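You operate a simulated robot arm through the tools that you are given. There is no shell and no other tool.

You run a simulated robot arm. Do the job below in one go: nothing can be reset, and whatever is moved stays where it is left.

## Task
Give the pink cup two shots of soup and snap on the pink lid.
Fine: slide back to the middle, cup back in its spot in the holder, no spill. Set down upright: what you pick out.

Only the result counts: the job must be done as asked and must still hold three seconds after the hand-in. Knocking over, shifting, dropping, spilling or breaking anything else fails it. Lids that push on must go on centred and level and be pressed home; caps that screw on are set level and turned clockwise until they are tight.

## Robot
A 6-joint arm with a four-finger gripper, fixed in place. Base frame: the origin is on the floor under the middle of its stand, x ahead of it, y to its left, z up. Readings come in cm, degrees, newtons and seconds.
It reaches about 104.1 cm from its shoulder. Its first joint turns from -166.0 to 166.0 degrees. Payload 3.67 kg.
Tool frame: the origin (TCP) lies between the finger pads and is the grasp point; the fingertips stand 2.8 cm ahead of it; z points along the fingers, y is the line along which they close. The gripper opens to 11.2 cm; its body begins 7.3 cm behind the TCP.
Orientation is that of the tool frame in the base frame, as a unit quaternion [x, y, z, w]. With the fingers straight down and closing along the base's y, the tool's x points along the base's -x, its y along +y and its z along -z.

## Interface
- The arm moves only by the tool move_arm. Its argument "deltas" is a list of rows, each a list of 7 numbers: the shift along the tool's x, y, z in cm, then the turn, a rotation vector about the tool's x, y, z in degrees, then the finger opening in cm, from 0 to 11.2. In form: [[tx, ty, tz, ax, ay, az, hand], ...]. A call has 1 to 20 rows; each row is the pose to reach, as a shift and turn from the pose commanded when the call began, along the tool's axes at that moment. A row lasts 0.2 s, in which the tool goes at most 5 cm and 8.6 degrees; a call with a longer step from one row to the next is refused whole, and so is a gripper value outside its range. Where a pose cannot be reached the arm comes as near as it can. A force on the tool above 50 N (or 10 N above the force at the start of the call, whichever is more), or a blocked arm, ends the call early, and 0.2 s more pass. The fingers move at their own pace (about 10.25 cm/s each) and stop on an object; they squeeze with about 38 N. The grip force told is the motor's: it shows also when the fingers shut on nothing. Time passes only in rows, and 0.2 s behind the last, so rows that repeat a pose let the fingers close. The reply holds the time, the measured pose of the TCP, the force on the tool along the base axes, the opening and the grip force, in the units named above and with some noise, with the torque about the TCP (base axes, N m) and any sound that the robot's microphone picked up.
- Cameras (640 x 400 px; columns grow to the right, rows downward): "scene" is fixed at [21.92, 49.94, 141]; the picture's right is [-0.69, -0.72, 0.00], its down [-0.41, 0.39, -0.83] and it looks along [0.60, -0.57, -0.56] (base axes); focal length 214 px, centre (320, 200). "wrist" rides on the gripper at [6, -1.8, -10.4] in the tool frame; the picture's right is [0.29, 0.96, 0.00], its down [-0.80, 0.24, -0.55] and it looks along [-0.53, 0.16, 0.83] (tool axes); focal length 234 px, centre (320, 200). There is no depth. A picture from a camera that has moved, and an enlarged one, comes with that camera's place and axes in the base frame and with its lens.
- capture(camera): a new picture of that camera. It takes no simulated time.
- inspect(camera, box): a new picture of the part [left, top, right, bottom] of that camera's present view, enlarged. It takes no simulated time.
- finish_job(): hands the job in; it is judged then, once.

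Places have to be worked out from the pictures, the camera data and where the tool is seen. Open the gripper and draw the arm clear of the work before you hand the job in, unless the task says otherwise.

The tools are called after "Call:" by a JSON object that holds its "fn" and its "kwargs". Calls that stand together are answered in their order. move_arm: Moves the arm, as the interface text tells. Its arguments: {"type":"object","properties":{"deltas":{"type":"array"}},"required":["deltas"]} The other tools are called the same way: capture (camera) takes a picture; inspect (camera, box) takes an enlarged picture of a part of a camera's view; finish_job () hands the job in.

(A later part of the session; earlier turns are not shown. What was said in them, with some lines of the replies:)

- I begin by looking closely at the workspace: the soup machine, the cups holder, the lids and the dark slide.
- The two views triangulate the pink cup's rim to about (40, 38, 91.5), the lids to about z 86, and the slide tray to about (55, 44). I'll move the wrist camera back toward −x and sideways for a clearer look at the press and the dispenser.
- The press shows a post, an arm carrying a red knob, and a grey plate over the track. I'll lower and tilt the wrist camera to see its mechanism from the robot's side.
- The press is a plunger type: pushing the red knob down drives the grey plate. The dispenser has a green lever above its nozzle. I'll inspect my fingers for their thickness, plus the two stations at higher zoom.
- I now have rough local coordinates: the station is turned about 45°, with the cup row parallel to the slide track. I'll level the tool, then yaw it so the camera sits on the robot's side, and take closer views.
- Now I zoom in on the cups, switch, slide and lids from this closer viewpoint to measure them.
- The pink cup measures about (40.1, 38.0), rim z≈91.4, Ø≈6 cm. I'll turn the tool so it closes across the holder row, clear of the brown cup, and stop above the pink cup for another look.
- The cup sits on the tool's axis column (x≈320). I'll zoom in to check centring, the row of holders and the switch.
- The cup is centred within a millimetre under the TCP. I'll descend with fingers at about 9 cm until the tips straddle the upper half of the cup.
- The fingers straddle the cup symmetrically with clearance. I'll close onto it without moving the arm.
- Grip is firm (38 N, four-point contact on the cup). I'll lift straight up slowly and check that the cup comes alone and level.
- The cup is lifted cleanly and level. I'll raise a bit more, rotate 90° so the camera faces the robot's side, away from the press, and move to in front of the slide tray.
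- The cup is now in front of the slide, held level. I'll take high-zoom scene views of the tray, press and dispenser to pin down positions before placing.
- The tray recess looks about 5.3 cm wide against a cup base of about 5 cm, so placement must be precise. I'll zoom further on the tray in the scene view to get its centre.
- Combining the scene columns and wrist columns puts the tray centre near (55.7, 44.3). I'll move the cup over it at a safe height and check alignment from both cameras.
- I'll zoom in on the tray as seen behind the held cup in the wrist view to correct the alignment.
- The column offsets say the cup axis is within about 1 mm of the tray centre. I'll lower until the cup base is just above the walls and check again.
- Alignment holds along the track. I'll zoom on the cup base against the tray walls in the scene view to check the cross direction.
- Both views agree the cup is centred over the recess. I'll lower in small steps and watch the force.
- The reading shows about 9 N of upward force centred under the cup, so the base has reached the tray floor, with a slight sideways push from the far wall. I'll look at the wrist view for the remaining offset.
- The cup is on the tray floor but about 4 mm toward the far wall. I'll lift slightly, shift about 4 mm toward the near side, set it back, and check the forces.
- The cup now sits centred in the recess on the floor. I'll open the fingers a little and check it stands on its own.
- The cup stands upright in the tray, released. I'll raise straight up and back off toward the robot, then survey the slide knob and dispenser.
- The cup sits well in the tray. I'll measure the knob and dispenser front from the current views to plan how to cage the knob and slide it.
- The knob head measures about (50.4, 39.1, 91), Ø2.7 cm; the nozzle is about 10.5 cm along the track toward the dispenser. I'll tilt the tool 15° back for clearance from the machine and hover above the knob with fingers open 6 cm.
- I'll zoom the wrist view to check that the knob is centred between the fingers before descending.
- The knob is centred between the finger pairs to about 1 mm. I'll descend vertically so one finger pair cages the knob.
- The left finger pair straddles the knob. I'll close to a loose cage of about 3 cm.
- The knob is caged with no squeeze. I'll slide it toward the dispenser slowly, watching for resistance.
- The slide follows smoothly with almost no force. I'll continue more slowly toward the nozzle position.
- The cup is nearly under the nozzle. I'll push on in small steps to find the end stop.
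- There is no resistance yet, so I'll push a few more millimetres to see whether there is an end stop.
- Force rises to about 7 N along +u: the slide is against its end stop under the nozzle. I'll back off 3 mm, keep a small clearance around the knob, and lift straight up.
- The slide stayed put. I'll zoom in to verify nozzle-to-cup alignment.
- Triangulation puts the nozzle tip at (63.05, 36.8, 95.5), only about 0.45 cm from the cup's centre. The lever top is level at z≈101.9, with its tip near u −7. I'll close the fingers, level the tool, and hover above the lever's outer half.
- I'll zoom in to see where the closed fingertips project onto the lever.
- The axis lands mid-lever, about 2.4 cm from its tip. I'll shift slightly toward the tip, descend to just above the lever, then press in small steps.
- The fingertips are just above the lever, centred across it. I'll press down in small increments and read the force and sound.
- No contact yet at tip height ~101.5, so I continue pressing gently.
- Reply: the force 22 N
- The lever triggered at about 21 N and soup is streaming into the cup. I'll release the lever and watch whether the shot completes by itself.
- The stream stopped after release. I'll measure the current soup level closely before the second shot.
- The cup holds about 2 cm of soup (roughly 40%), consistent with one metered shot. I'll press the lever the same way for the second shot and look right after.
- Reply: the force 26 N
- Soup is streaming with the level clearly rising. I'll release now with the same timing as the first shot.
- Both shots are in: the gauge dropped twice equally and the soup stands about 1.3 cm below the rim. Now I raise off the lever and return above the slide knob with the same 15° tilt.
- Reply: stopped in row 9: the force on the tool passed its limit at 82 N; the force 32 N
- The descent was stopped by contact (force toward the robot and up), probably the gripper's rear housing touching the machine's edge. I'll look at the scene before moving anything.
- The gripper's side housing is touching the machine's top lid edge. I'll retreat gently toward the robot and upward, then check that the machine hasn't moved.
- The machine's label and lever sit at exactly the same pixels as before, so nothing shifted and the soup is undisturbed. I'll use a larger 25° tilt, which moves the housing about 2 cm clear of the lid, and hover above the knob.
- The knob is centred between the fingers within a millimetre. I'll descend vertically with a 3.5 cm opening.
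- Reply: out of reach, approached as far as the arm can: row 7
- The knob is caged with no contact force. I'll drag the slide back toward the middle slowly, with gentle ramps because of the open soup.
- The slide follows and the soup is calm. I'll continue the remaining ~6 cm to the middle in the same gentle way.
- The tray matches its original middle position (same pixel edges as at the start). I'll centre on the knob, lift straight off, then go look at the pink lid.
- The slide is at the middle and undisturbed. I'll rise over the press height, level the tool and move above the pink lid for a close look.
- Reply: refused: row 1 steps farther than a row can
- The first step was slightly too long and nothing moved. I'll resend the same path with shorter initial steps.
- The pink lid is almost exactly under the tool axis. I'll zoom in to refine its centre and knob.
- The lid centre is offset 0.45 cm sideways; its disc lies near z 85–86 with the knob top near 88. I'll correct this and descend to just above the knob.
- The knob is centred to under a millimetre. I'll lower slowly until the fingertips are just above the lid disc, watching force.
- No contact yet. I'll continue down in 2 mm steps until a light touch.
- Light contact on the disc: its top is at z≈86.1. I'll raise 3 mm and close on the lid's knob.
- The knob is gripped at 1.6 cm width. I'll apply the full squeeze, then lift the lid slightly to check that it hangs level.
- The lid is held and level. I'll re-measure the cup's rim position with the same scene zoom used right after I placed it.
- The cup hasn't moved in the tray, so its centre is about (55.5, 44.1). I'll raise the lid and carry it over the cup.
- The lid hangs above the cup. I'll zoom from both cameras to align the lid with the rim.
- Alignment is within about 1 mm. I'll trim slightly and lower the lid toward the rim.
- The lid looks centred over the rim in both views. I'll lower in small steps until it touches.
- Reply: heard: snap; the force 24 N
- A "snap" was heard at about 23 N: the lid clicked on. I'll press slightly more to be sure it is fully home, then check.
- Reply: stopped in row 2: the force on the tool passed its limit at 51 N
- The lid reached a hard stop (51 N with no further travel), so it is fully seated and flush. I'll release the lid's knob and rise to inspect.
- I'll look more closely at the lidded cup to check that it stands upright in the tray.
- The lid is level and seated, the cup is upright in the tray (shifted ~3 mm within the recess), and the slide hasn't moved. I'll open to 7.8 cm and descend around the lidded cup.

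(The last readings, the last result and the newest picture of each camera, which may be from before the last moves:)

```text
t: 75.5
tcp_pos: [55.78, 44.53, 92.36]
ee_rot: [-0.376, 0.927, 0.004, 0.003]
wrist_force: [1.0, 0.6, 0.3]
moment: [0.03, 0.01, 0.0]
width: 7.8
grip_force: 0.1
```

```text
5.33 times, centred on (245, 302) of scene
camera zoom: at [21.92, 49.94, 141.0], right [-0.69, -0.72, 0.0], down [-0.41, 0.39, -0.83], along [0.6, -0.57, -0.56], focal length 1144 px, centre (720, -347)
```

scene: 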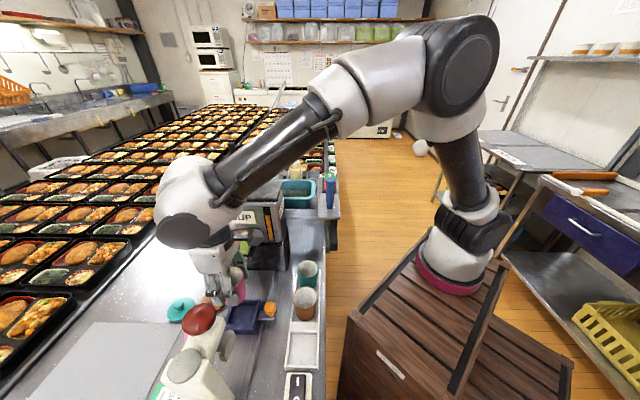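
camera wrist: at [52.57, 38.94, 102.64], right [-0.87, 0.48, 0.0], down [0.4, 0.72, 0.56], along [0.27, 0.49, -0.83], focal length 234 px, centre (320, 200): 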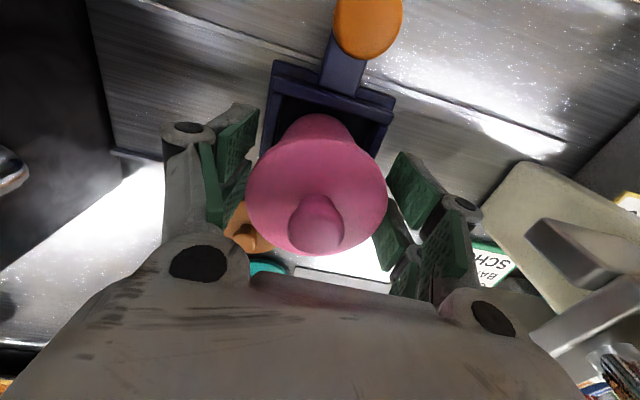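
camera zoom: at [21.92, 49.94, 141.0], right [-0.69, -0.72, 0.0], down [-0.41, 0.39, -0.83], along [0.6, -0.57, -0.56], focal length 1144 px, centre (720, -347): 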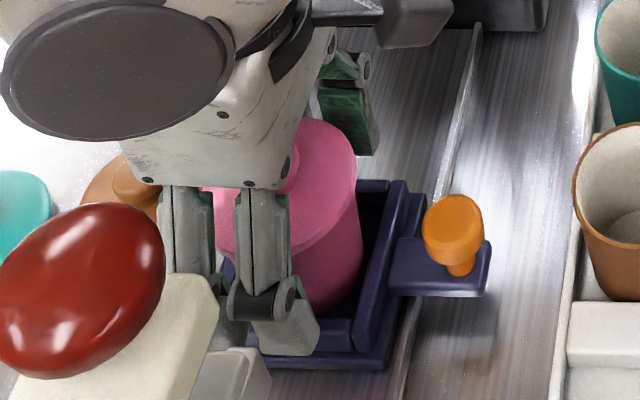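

The fingers straddle the cup with clear margins on all sides. I'll close gently.

Call:
{"fn": "move_arm", "kwargs": {"deltas": [[0, 0, 0, 0, 0, 0, 7.0], [0, 0, 0, 0, 0, 0, 6.4], [0, 0, 0, 0, 0, 0, 5.9], [0, 0, 0, 0, 0, 0, 5.4], [0, 0, 0, 0, 0, 0, 5.0], [0, 0, 0, 0, 0, 0, 4.8], [0, 0, 0, 0, 0, 0, 4.8]]}}

Call:
{"fn": "capture", "kwargs": {"camera": "wrist"}}

Call:
{"fn": "inspect", "kwargs": {"camera": "scene", "box": [200, 265, 290, 340]}}

```text
t: 77.1
tcp_pos: [55.71, 44.52, 92.38]
ee_rot: [-0.376, 0.927, 0.004, 0.003]
wrist_force: [0.6, 0.9, 3.9]
moment: [0.01, -0.02, 0.05]
width: 5.83
grip_force: 38.1
```

```text
taken
camera wrist: at [52.57, 38.95, 102.68], right [-0.87, 0.48, 0.0], down [0.4, 0.72, 0.56], along [0.27, 0.49, -0.83], focal length 234 px, centre (320, 200)
```

wrist: 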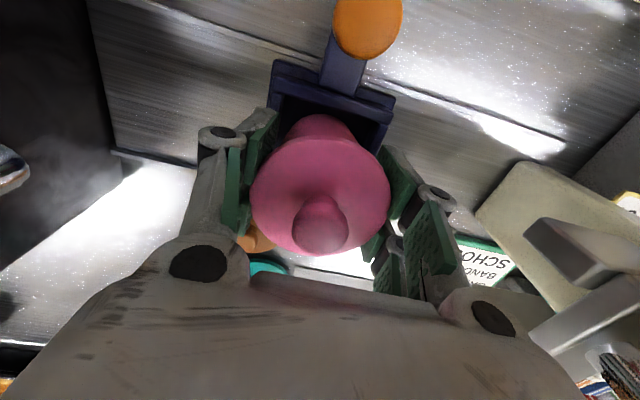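

```text
5.33 times, centred on (245, 302) of scene
camera zoom: at [21.92, 49.94, 141.0], right [-0.69, -0.72, 0.0], down [-0.41, 0.39, -0.83], along [0.6, -0.57, -0.56], focal length 1144 px, centre (720, -347)
```

zoom: 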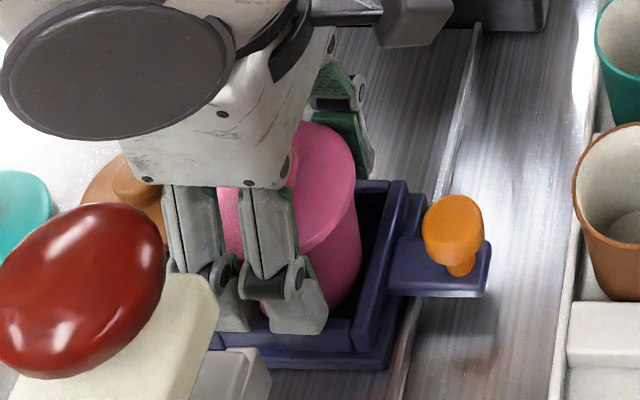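

The grip is firm on the lid skirt and upper cup (5.8 cm). I'll lift a few millimetres and check that cup and lid rise together.

Call:
{"fn": "move_arm", "kwargs": {"deltas": [[0, 0, -0.2, 0, 0, 0, 4.8], [0, 0, -0.5, 0, 0, 0, 4.8], [0, 0, -0.9, 0, 0, 0, 4.8]]}}

Call:
{"fn": "inspect", "kwargs": {"camera": "scene", "box": [215, 275, 290, 340]}}

Call:
{"fn": "inspect", "kwargs": {"camera": "wrist", "box": [240, 60, 400, 270]}}

```text
t: 77.9
tcp_pos: [55.63, 44.41, 93.21]
ee_rot: [-0.376, 0.926, 0.005, 0.003]
wrist_force: [-0.7, -0.3, -1.4]
moment: [0.0, 0.01, 0.0]
width: 5.81
grip_force: 38.2
```

```text
6.15 times, centred on (252, 308) of scene
camera zoom: at [21.92, 49.94, 141.0], right [-0.69, -0.72, 0.0], down [-0.41, 0.39, -0.83], along [0.6, -0.57, -0.56], focal length 1320 px, centre (735, -462)
```

zoom: 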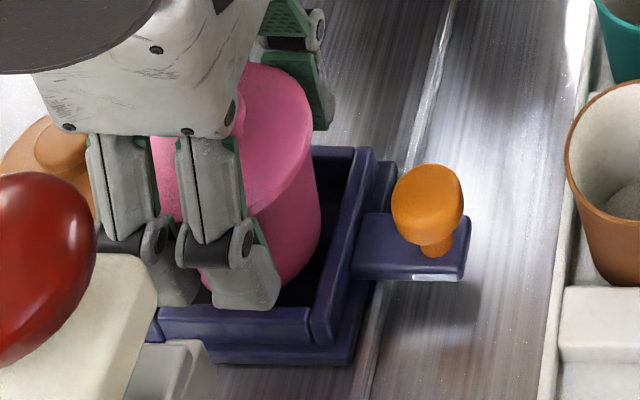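

```text
1.90 times, centred on (320, 165) of wrist
camera zoom: at [52.58, 38.86, 103.6], right [-0.87, 0.48, 0.0], down [0.4, 0.72, 0.56], along [0.27, 0.49, -0.83], focal length 446 px, centre (320, 267)
```

zoom: 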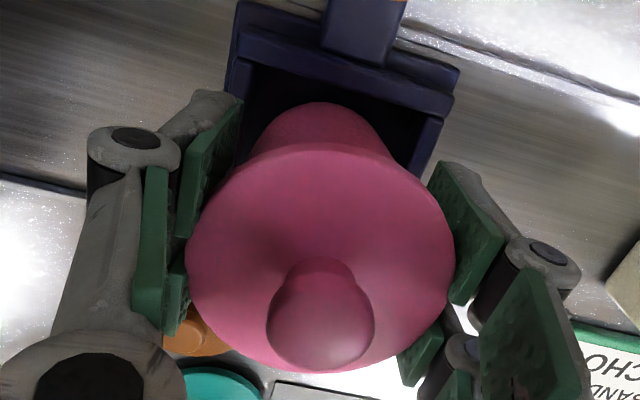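

The cup and lid rise together (about 1.5 N of weight), and the tray stays put. I'll continue lifting smoothly and carry the cup back toward the holder side.

Call:
{"fn": "move_arm", "kwargs": {"deltas": [[0, 0, -0.6, 0, 0, 0, 4.8], [0, 0, -1.5, 0, 0, 0, 4.8], [0, 0, -2.7, 0, 0, 0, 4.8], [0, 0, -4.1, 0, 0, 0, 4.8], [0, 0, -5.5, 0, 0, 0, 4.8], [0, 0, -7, 0, 0, 0, 4.8], [0, 0, -8.4, 0, 0, 0, 4.8], [0.6, 0, -9.3, 0, 0, 0, 4.8], [1.8, 0, -9.8, 0, 0, 0, 4.8], [3.5, 0, -10, 0, 0, 0, 4.8], [5.5, 0, -10, 0, 0, 0, 4.8], [7.6, 0, -10, 0, 0, 0, 4.8], [9.7, 0, -10, 0, 0, 0, 4.8], [11.7, 0, -10, 0, 0, 0, 4.8], [13.3, 0, -10, 0, 0, 0, 4.8], [14.5, 0, -10, 0, 0, 0, 4.8], [15.2, 0, -10, 0, 0, 0, 4.8]]}}

Call:
{"fn": "capture", "kwargs": {"camera": "scene"}}

Call:
{"fn": "inspect", "kwargs": {"camera": "scene", "box": [200, 240, 340, 370]}}

```text
t: 81.5
tcp_pos: [44.66, 33.66, 103.1]
ee_rot: [-0.377, 0.926, 0.005, 0.002]
wrist_force: [0.6, -0.4, -1.1]
moment: [0.02, 0.0, 0.02]
width: 5.87
grip_force: 38.0
```

```text
taken
```

scene: 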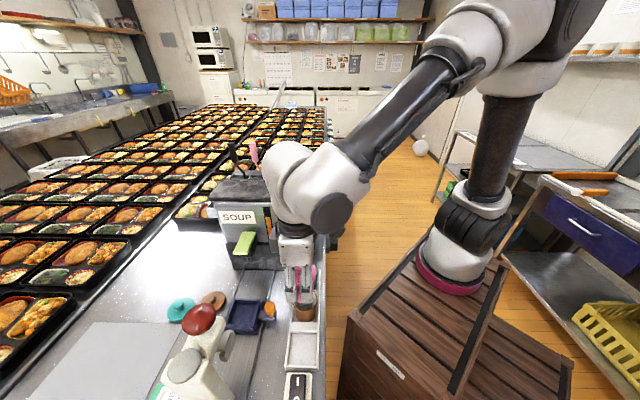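

```text
3.08 times, centred on (270, 305) of scene
camera zoom: at [21.92, 49.94, 141.0], right [-0.69, -0.72, 0.0], down [-0.41, 0.39, -0.83], along [0.6, -0.57, -0.56], focal length 660 px, centre (474, -123)
```

zoom: 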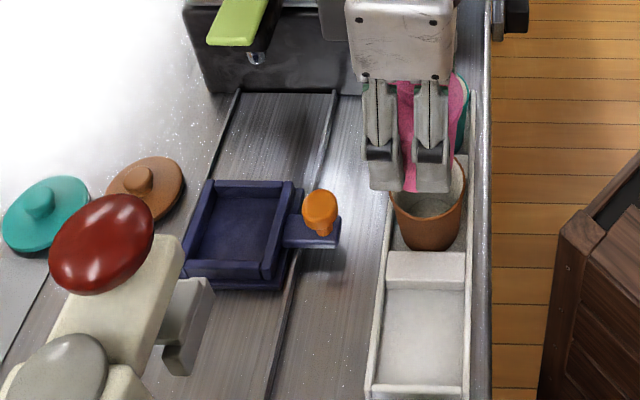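

The tray is empty and in place, and the cup is held level. I'll rotate back 90° and move over the pink cup's slot.

Call:
{"fn": "move_arm", "kwargs": {"deltas": [[0, 0.3, 0, 0, 0, 7, 4.8], [0, 0.8, 0, 0, 0, 14, 4.8], [0, 1.3, 0, 0, 0, 21, 4.8], [0, 1.9, 0, 0, 0, 28, 4.8], [0.05, 2.5, 0, 0, 0, 35, 4.8], [0.05, 3.1, 0, 0, 0, 42, 4.8], [0.05, 3.7, 0, 0, 0, 49, 4.8], [0.05, 4.3, 0, 0, 0, 56, 4.8], [0.1, 4.9, 0, 0, 0, 63, 4.8], [0.1, 5.4, 0, 0, 0, 70, 4.8], [0.1, 5.8, 0, 0, 0, 77, 4.8], [0.1, 6.1, 0, 0, 0, 84, 4.8], [0.11, 6.31, 0, 0, 0, 90.4, 4.8], [0.11, 6.31, 0, 0, 0, 90.4, 4.8]]}}

Call:
{"fn": "capture", "kwargs": {"camera": "wrist"}}

Call:
{"fn": "inspect", "kwargs": {"camera": "scene", "box": [220, 260, 360, 390]}}

```text
t: 84.5
tcp_pos: [40.21, 38.05, 103.15]
ee_rot: [0.392, 0.92, 0.005, -0.002]
wrist_force: [-0.9, 0.2, -1.1]
moment: [0.0, 0.0, 0.01]
width: 5.82
grip_force: 38.2
```

```text
taken
camera wrist: at [34.77, 41.12, 113.52], right [0.49, 0.87, 0.01], down [0.72, -0.42, 0.55], along [0.48, -0.26, -0.83], focal length 234 px, centre (320, 200)
```

wrist: 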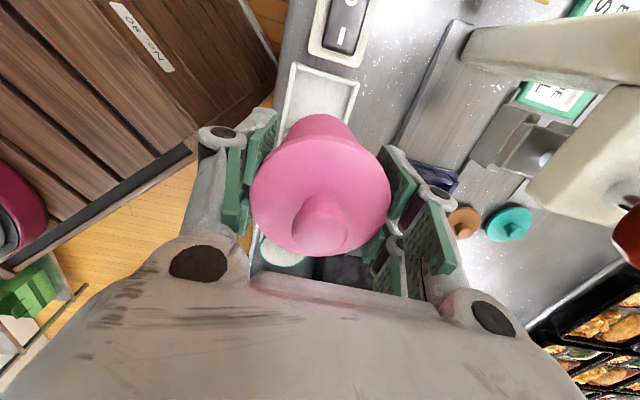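

```text
3.08 times, centred on (290, 325) of scene
camera zoom: at [21.92, 49.94, 141.0], right [-0.69, -0.72, 0.0], down [-0.41, 0.39, -0.83], along [0.6, -0.57, -0.56], focal length 660 px, centre (412, -185)
```

zoom: 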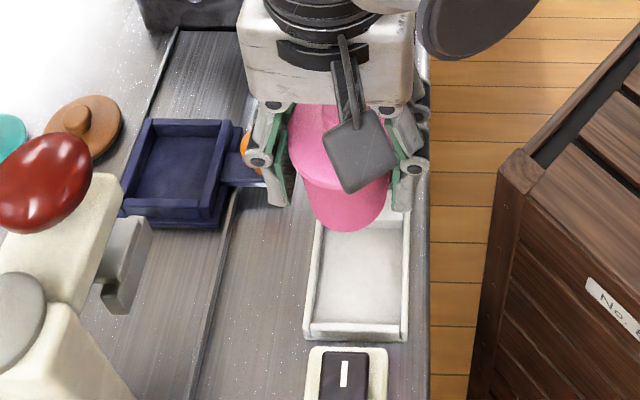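

The position over the slot matches the original pick pose within a millimetre. I'll lower the cup toward the slot.

Call:
{"fn": "move_arm", "kwargs": {"deltas": [[0, 0, 0.8, 0, 0, 0, 4.8], [0, 0, 2.0, 0, 0, 0, 4.8], [0, 0, 3.5, 0, 0, 0, 4.8], [0, 0, 5.0, 0, 0, 0, 4.8], [0, 0, 6.5, 0, 0, 0, 4.8], [0, 0, 8.0, 0, 0, 0, 4.8], [0, 0, 9.3, 0, 0, 0, 4.8], [0, 0, 10.3, 0, 0, 0, 4.8], [0, 0, 11.0, 0, 0, 0, 4.8]]}}

Call:
{"fn": "capture", "kwargs": {"camera": "wrist"}}

Call:
{"fn": "inspect", "kwargs": {"camera": "scene", "box": [240, 280, 360, 390]}}

```text
t: 86.5
tcp_pos: [40.45, 38.19, 92.01]
ee_rot: [0.392, 0.92, 0.005, -0.001]
wrist_force: [-0.3, 0.1, -0.6]
moment: [-0.02, -0.01, 0.0]
width: 5.82
grip_force: 38.2
```

```text
taken
camera wrist: at [34.93, 41.24, 102.46], right [0.49, 0.87, 0.01], down [0.72, -0.41, 0.55], along [0.49, -0.26, -0.83], focal length 234 px, centre (320, 200)
```

wrist: 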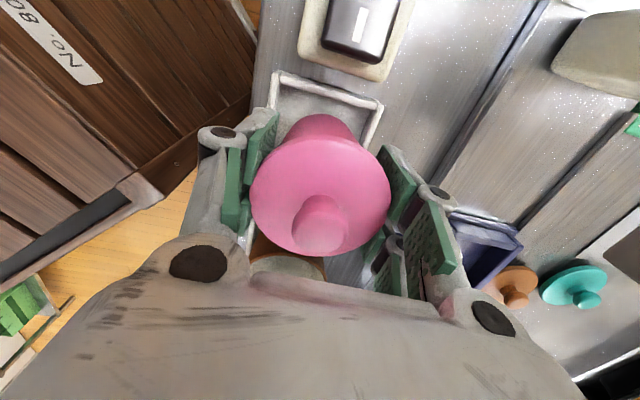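

```text
3.64 times, centred on (300, 335) of scene
camera zoom: at [21.92, 49.94, 141.0], right [-0.69, -0.72, 0.0], down [-0.41, 0.39, -0.83], along [0.6, -0.57, -0.56], focal length 780 px, centre (393, -291)
```

zoom: 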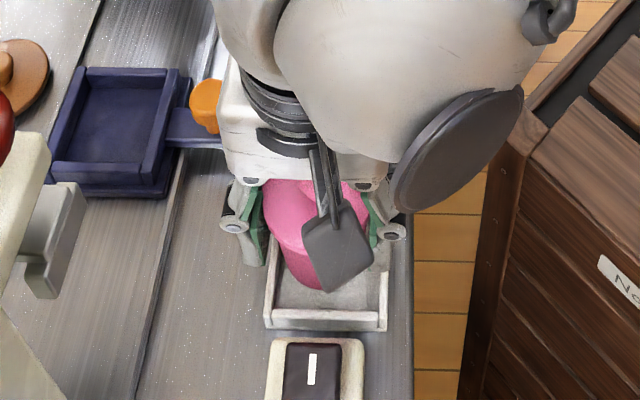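

A slight drift of about 2 mm came from the tiny tool tilt. I'll correct both tilt and position, then lower further in small steps to touch the holder floor.

Call:
{"fn": "move_arm", "kwargs": {"deltas": [[0, -0.1, 0, 0.24, -0.16, 0, 4.8], [0, -0.2, 0, 0.48, -0.33, 0, 4.8], [0, -0.2, 0.3, 0.48, -0.33, 0, 4.8], [0, -0.2, 0.6, 0.48, -0.33, 0, 4.8]]}}

```text
t: 87.5
tcp_pos: [40.2, 38.09, 91.53]
ee_rot: [0.393, 0.92, 0.0, 0.0]
wrist_force: [0.4, -0.1, -1.6]
moment: [0.03, -0.01, -0.01]
width: 5.84
grip_force: 37.8
```

The tool is level and back at the original xy. I'll continue down in 1.5 mm steps to find the floor.

Call:
{"fn": "move_arm", "kwargs": {"deltas": [[0, 0, 0.15, 0, 0, 0, 4.8], [0, 0, 0.3, 0, 0, 0, 4.8], [0, 0, 0.4, 0, 0, 0, 4.8]]}}

Call:
{"fn": "inspect", "kwargs": {"camera": "scene", "box": [270, 310, 340, 375]}}

```text
t: 88.3
tcp_pos: [40.26, 38.1, 91.16]
ee_rot: [0.393, 0.92, -0.001, 0.0]
wrist_force: [-0.6, 0.3, -0.8]
moment: [-0.03, -0.01, 0.0]
width: 5.87
grip_force: 38.3
```

```text
6.15 times, centred on (305, 342) of scene
camera zoom: at [21.92, 49.94, 141.0], right [-0.69, -0.72, 0.0], down [-0.41, 0.39, -0.83], along [0.6, -0.57, -0.56], focal length 1320 px, centre (412, -677)
```

zoom: 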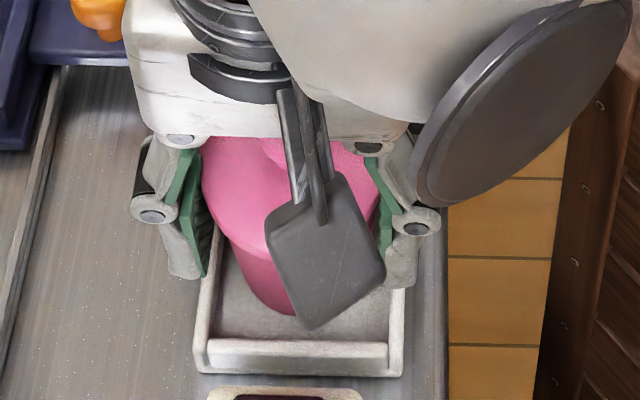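

Call:
{"fn": "move_arm", "kwargs": {"deltas": [[0, 0, 0.1, 0, 0, 0, 4.8], [0, 0, 0.2, 0, 0, 0, 4.8], [0, 0, 0.3, 0, 0, 0, 4.8]]}}

```text
t: 89.1
tcp_pos: [40.12, 38.0, 91.1]
ee_rot: [0.392, 0.92, 0.001, 0.001]
wrist_force: [-1.5, -1.6, 13.3]
moment: [-0.15, -0.23, -0.04]
width: 5.86
grip_force: 37.4
```

Contact at the expected floor height (about 13 N). I'll relieve the pressure slightly and open the fingers slowly.

Call:
{"fn": "move_arm", "kwargs": {"deltas": [[0, 0, -0.1, 0, 0, 0, 5.2], [0, 0, -0.1, 0, 0, 0, 5.7], [0, 0, -0.1, 0, 0, 0, 6.2], [0, 0, -0.1, 0, 0, 0, 6.8], [0, 0, -0.1, 0, 0, 0, 7.5], [0, 0, -0.1, 0, 0, 0, 8.4], [0, 0, -0.1, 0, 0, 0, 8.4]]}}

Call:
{"fn": "capture", "kwargs": {"camera": "wrist"}}

Call:
{"fn": "inspect", "kwargs": {"camera": "scene", "box": [270, 310, 340, 375]}}

```text
t: 90.7
tcp_pos: [40.14, 38.15, 90.93]
ee_rot: [0.392, 0.92, 0.0, 0.0]
wrist_force: [-0.6, -0.3, 0.5]
moment: [0.03, -0.03, 0.01]
width: 8.39
grip_force: 0.0
```

```text
taken
camera wrist: at [34.75, 41.2, 101.34], right [0.49, 0.87, 0.0], down [0.72, -0.41, 0.55], along [0.48, -0.27, -0.83], focal length 234 px, centre (320, 200)
```

wrist: 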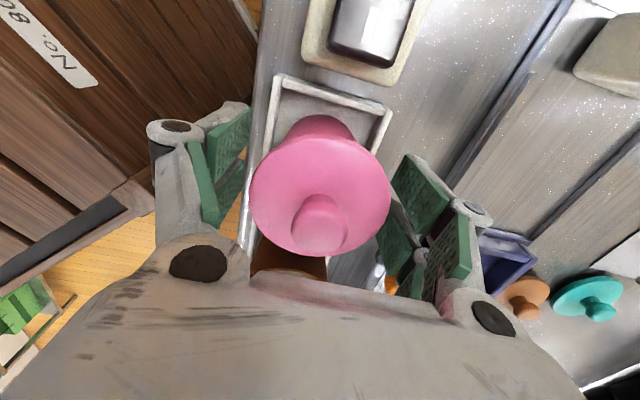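

```text
6.15 times, centred on (305, 342) of scene
camera zoom: at [21.92, 49.94, 141.0], right [-0.69, -0.72, 0.0], down [-0.41, 0.39, -0.83], along [0.6, -0.57, -0.56], focal length 1320 px, centre (412, -677)
```

zoom: 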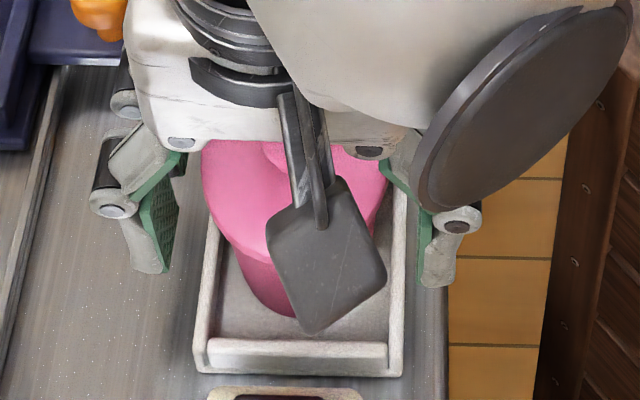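

The cup stands by itself in its slot, matching the original view. I'll raise straight up and clear.

Call:
{"fn": "move_arm", "kwargs": {"deltas": [[0, 0, -0.8, 0, 0, 0, 8.4], [0, 0, -2, 0, 0, 0, 8.4], [0, 0, -4, 0, 0, 0, 8.4], [0, 0, -6.5, 0, 0, 0, 8.4], [0, 0, -9.5, 0, 0, 0, 8.4], [0, 0, -13, 0, 0, 0, 8.4], [0, 0, -17, 0, 0, 0, 8.4], [0, 0, -21, 0, 0, 0, 8.4]]}}

Call:
{"fn": "capture", "kwargs": {"camera": "wrist"}}

Call:
{"fn": "inspect", "kwargs": {"camera": "scene", "box": [160, 240, 340, 400]}}

```text
t: 92.5
tcp_pos: [40.29, 38.22, 111.85]
ee_rot: [0.393, 0.92, 0.0, 0.001]
wrist_force: [-0.3, 0.4, -0.3]
moment: [0.02, 0.0, 0.01]
width: 8.43
grip_force: 0.2
```

```text
taken
camera wrist: at [34.78, 41.4, 122.27], right [0.49, 0.87, 0.0], down [0.72, -0.41, 0.55], along [0.48, -0.27, -0.83], focal length 234 px, centre (320, 200)
```

wrist: 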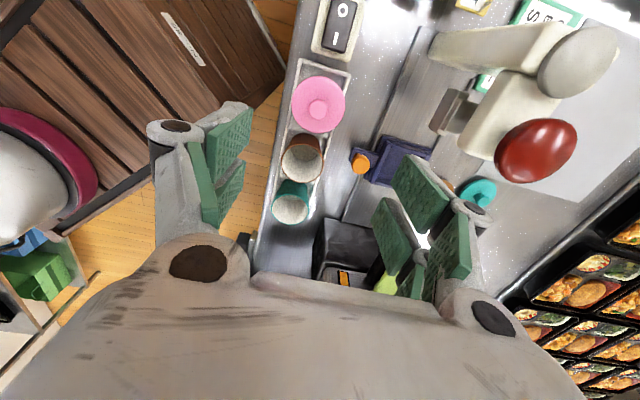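

```text
2.50 times, centred on (250, 320) of scene
camera zoom: at [21.92, 49.94, 141.0], right [-0.69, -0.72, 0.0], down [-0.41, 0.39, -0.83], along [0.6, -0.57, -0.56], focal length 536 px, centre (495, -100)
```

zoom: 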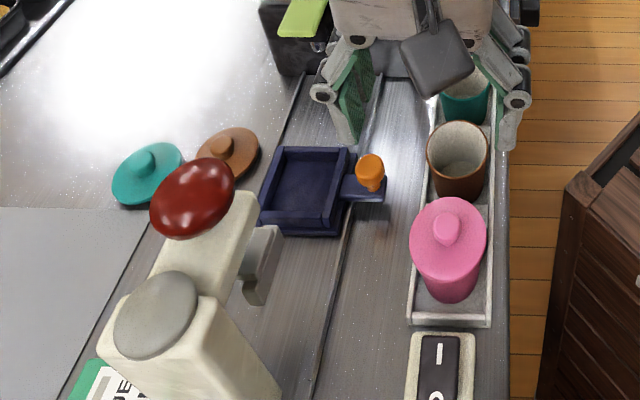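

The lidded cup is back in its slot and the arm is clear. I'll do final close checks of the cup, tray position and surroundings.

Call:
{"fn": "inspect", "kwargs": {"camera": "scene", "box": [275, 305, 335, 365]}}

Call:
{"fn": "inspect", "kwargs": {"camera": "scene", "box": [220, 290, 285, 335]}}

Call:
{"fn": "inspect", "kwargs": {"camera": "wrist", "box": [260, 50, 380, 180]}}

```text
6.67 times, centred on (305, 335) of scene
camera zoom: at [21.92, 49.94, 141.0], right [-0.69, -0.72, 0.0], down [-0.41, 0.39, -0.83], along [0.6, -0.57, -0.56], focal length 1430 px, centre (420, -700)
```

zoom: 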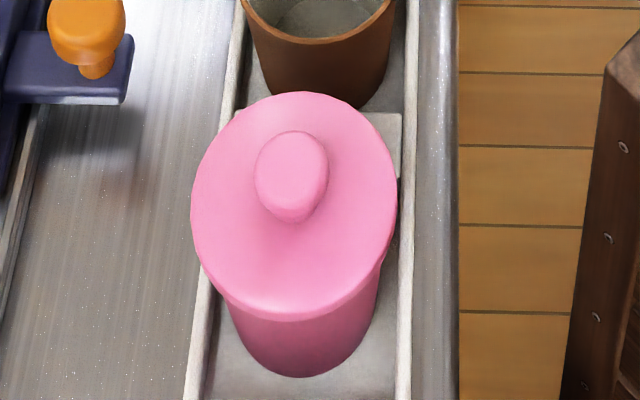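

```text
8.89 times, centred on (252, 312) of scene
camera zoom: at [21.92, 49.94, 141.0], right [-0.69, -0.72, 0.0], down [-0.41, 0.39, -0.83], along [0.6, -0.57, -0.56], focal length 1906 px, centre (920, -800)
```

zoom: 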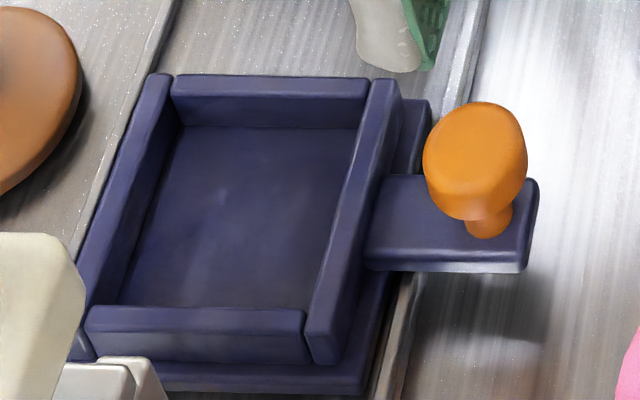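

```text
3.08 times, centred on (320, 115) of wrist
camera zoom: at [34.78, 41.4, 122.27], right [0.49, 0.87, 0.0], down [0.72, -0.41, 0.55], along [0.48, -0.27, -0.83], focal length 720 px, centre (320, 462)
```

zoom: 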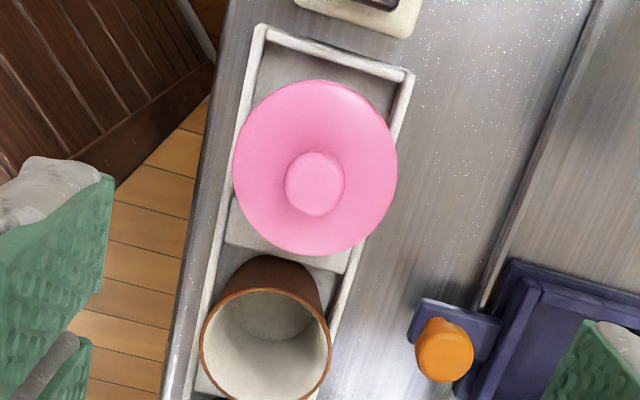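

The slide matches its starting pixels exactly and there is no spill. I'll compare the cup's stance with the initial view of the same region.

Call:
{"fn": "inspect", "kwargs": {"camera": "scene", "box": [160, 280, 340, 400]}}

Call:
{"fn": "inspect", "kwargs": {"camera": "scene", "box": [285, 325, 325, 365]}}

```text
3.33 times, centred on (250, 340) of scene
camera zoom: at [21.92, 49.94, 141.0], right [-0.69, -0.72, 0.0], down [-0.41, 0.39, -0.83], along [0.6, -0.57, -0.56], focal length 715 px, centre (553, -267)
```

zoom: 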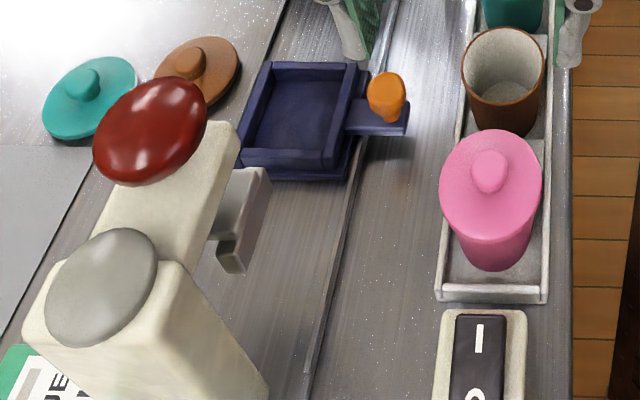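

```text
10.00 times, centred on (305, 345) of scene
camera zoom: at [21.92, 49.94, 141.0], right [-0.69, -0.72, 0.0], down [-0.41, 0.39, -0.83], along [0.6, -0.57, -0.56], focal length 2145 px, centre (470, -1250)
```

zoom: 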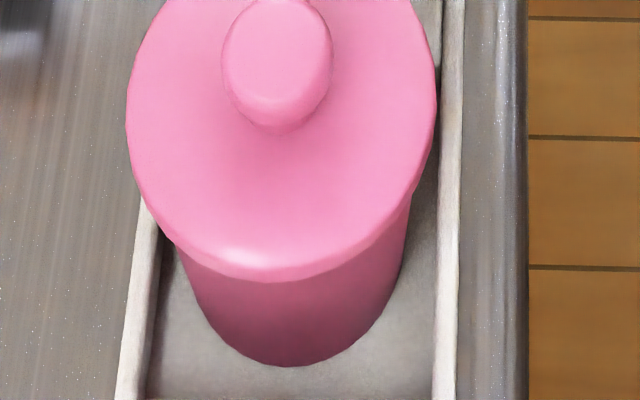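

The cup stands exactly where it started, upright with a level lid, and the other lids, cups and slide are unchanged. I'll open the gripper fully and draw the arm well clear.

Call:
{"fn": "move_arm", "kwargs": {"deltas": [[0, 0, -3, 0, 0, 0, 9.5], [-0.5, -1, -6.5, 0, 0, 0, 11], [-1.2, -2.5, -10, 0, 0, 0, 11.2], [-2, -4.5, -13, 0, 0, 0, 11.2], [-3, -6.5, -16, 0, 0, 0, 11.2], [-3.76, -8.2, -18, 0, 0, 0, 11.2], [-3.76, -8.2, -18, 0, 0, 0, 11.2]]}}

Call:
{"fn": "capture", "kwargs": {"camera": "scene"}}

Call:
{"fn": "inspect", "kwargs": {"camera": "scene", "box": [150, 160, 340, 400]}}

```text
t: 94.1
tcp_pos: [36.74, 29.89, 130.01]
ee_rot: [0.393, 0.919, 0.001, 0.0]
wrist_force: [0.1, -0.3, -0.3]
moment: [-0.03, -0.01, 0.03]
width: 11.19
grip_force: 0.0
```

```text
taken
```

scene: 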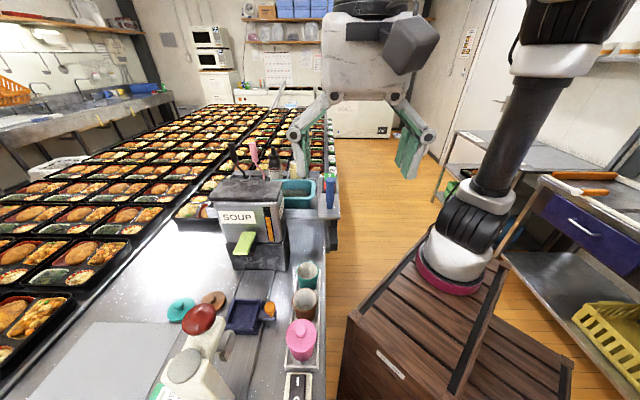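

```text
1.67 times, centred on (245, 280) of scene
camera zoom: at [21.92, 49.94, 141.0], right [-0.69, -0.72, 0.0], down [-0.41, 0.39, -0.83], along [0.6, -0.57, -0.56], focal length 358 px, centre (445, 67)
```

zoom: 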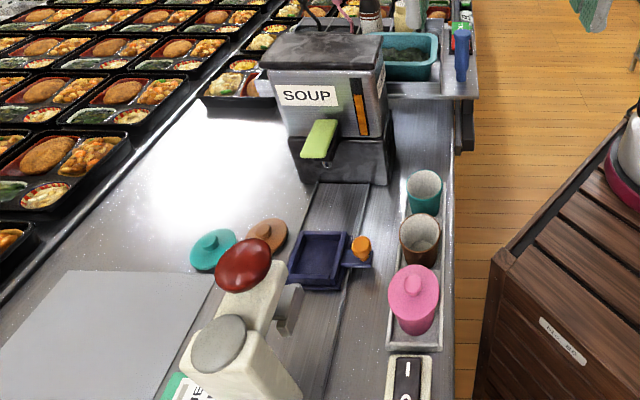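

The pink cup has two shots of soup and its lid snapped on, and it stands upright in its slot. The slide is in the middle, nothing else has moved, and the open gripper is clear, so I hand in the job.

Call:
{"fn": "finish_job", "kwargs": {}}

```text
The job is handed in.
```

The pink cup has its two shots of soup and the pink lid is snapped on. It stands upright in its own spot in the holder, and I've handed the job in.

- **Soup:** I pressed the dispenser lever twice. The machine's gauge dropped by about the same amount each time, and the soup came to about 1.3 cm below the rim. I saw no spill.
- **Lid:** I put it on by hand rather than with the press. The microphone picked up a snap at about 23 N, and pushing on to 51 N moved it no further. It looks level and centred.
- **Slide and cup:** In the last camera views, the slide is exactly where it was at the start. So is the base of the cup.
- **Contact with the dispenser:** After the second shot, the side of the gripper hit the dispenser's top edge at 82 N. I backed off and checked: its label and lever showed at the same spots in the picture as before, and the soup was undisturbed.

The other cups and lids appear unmoved. I left the rocker switch alone, and the arm is clear with the gripper open.
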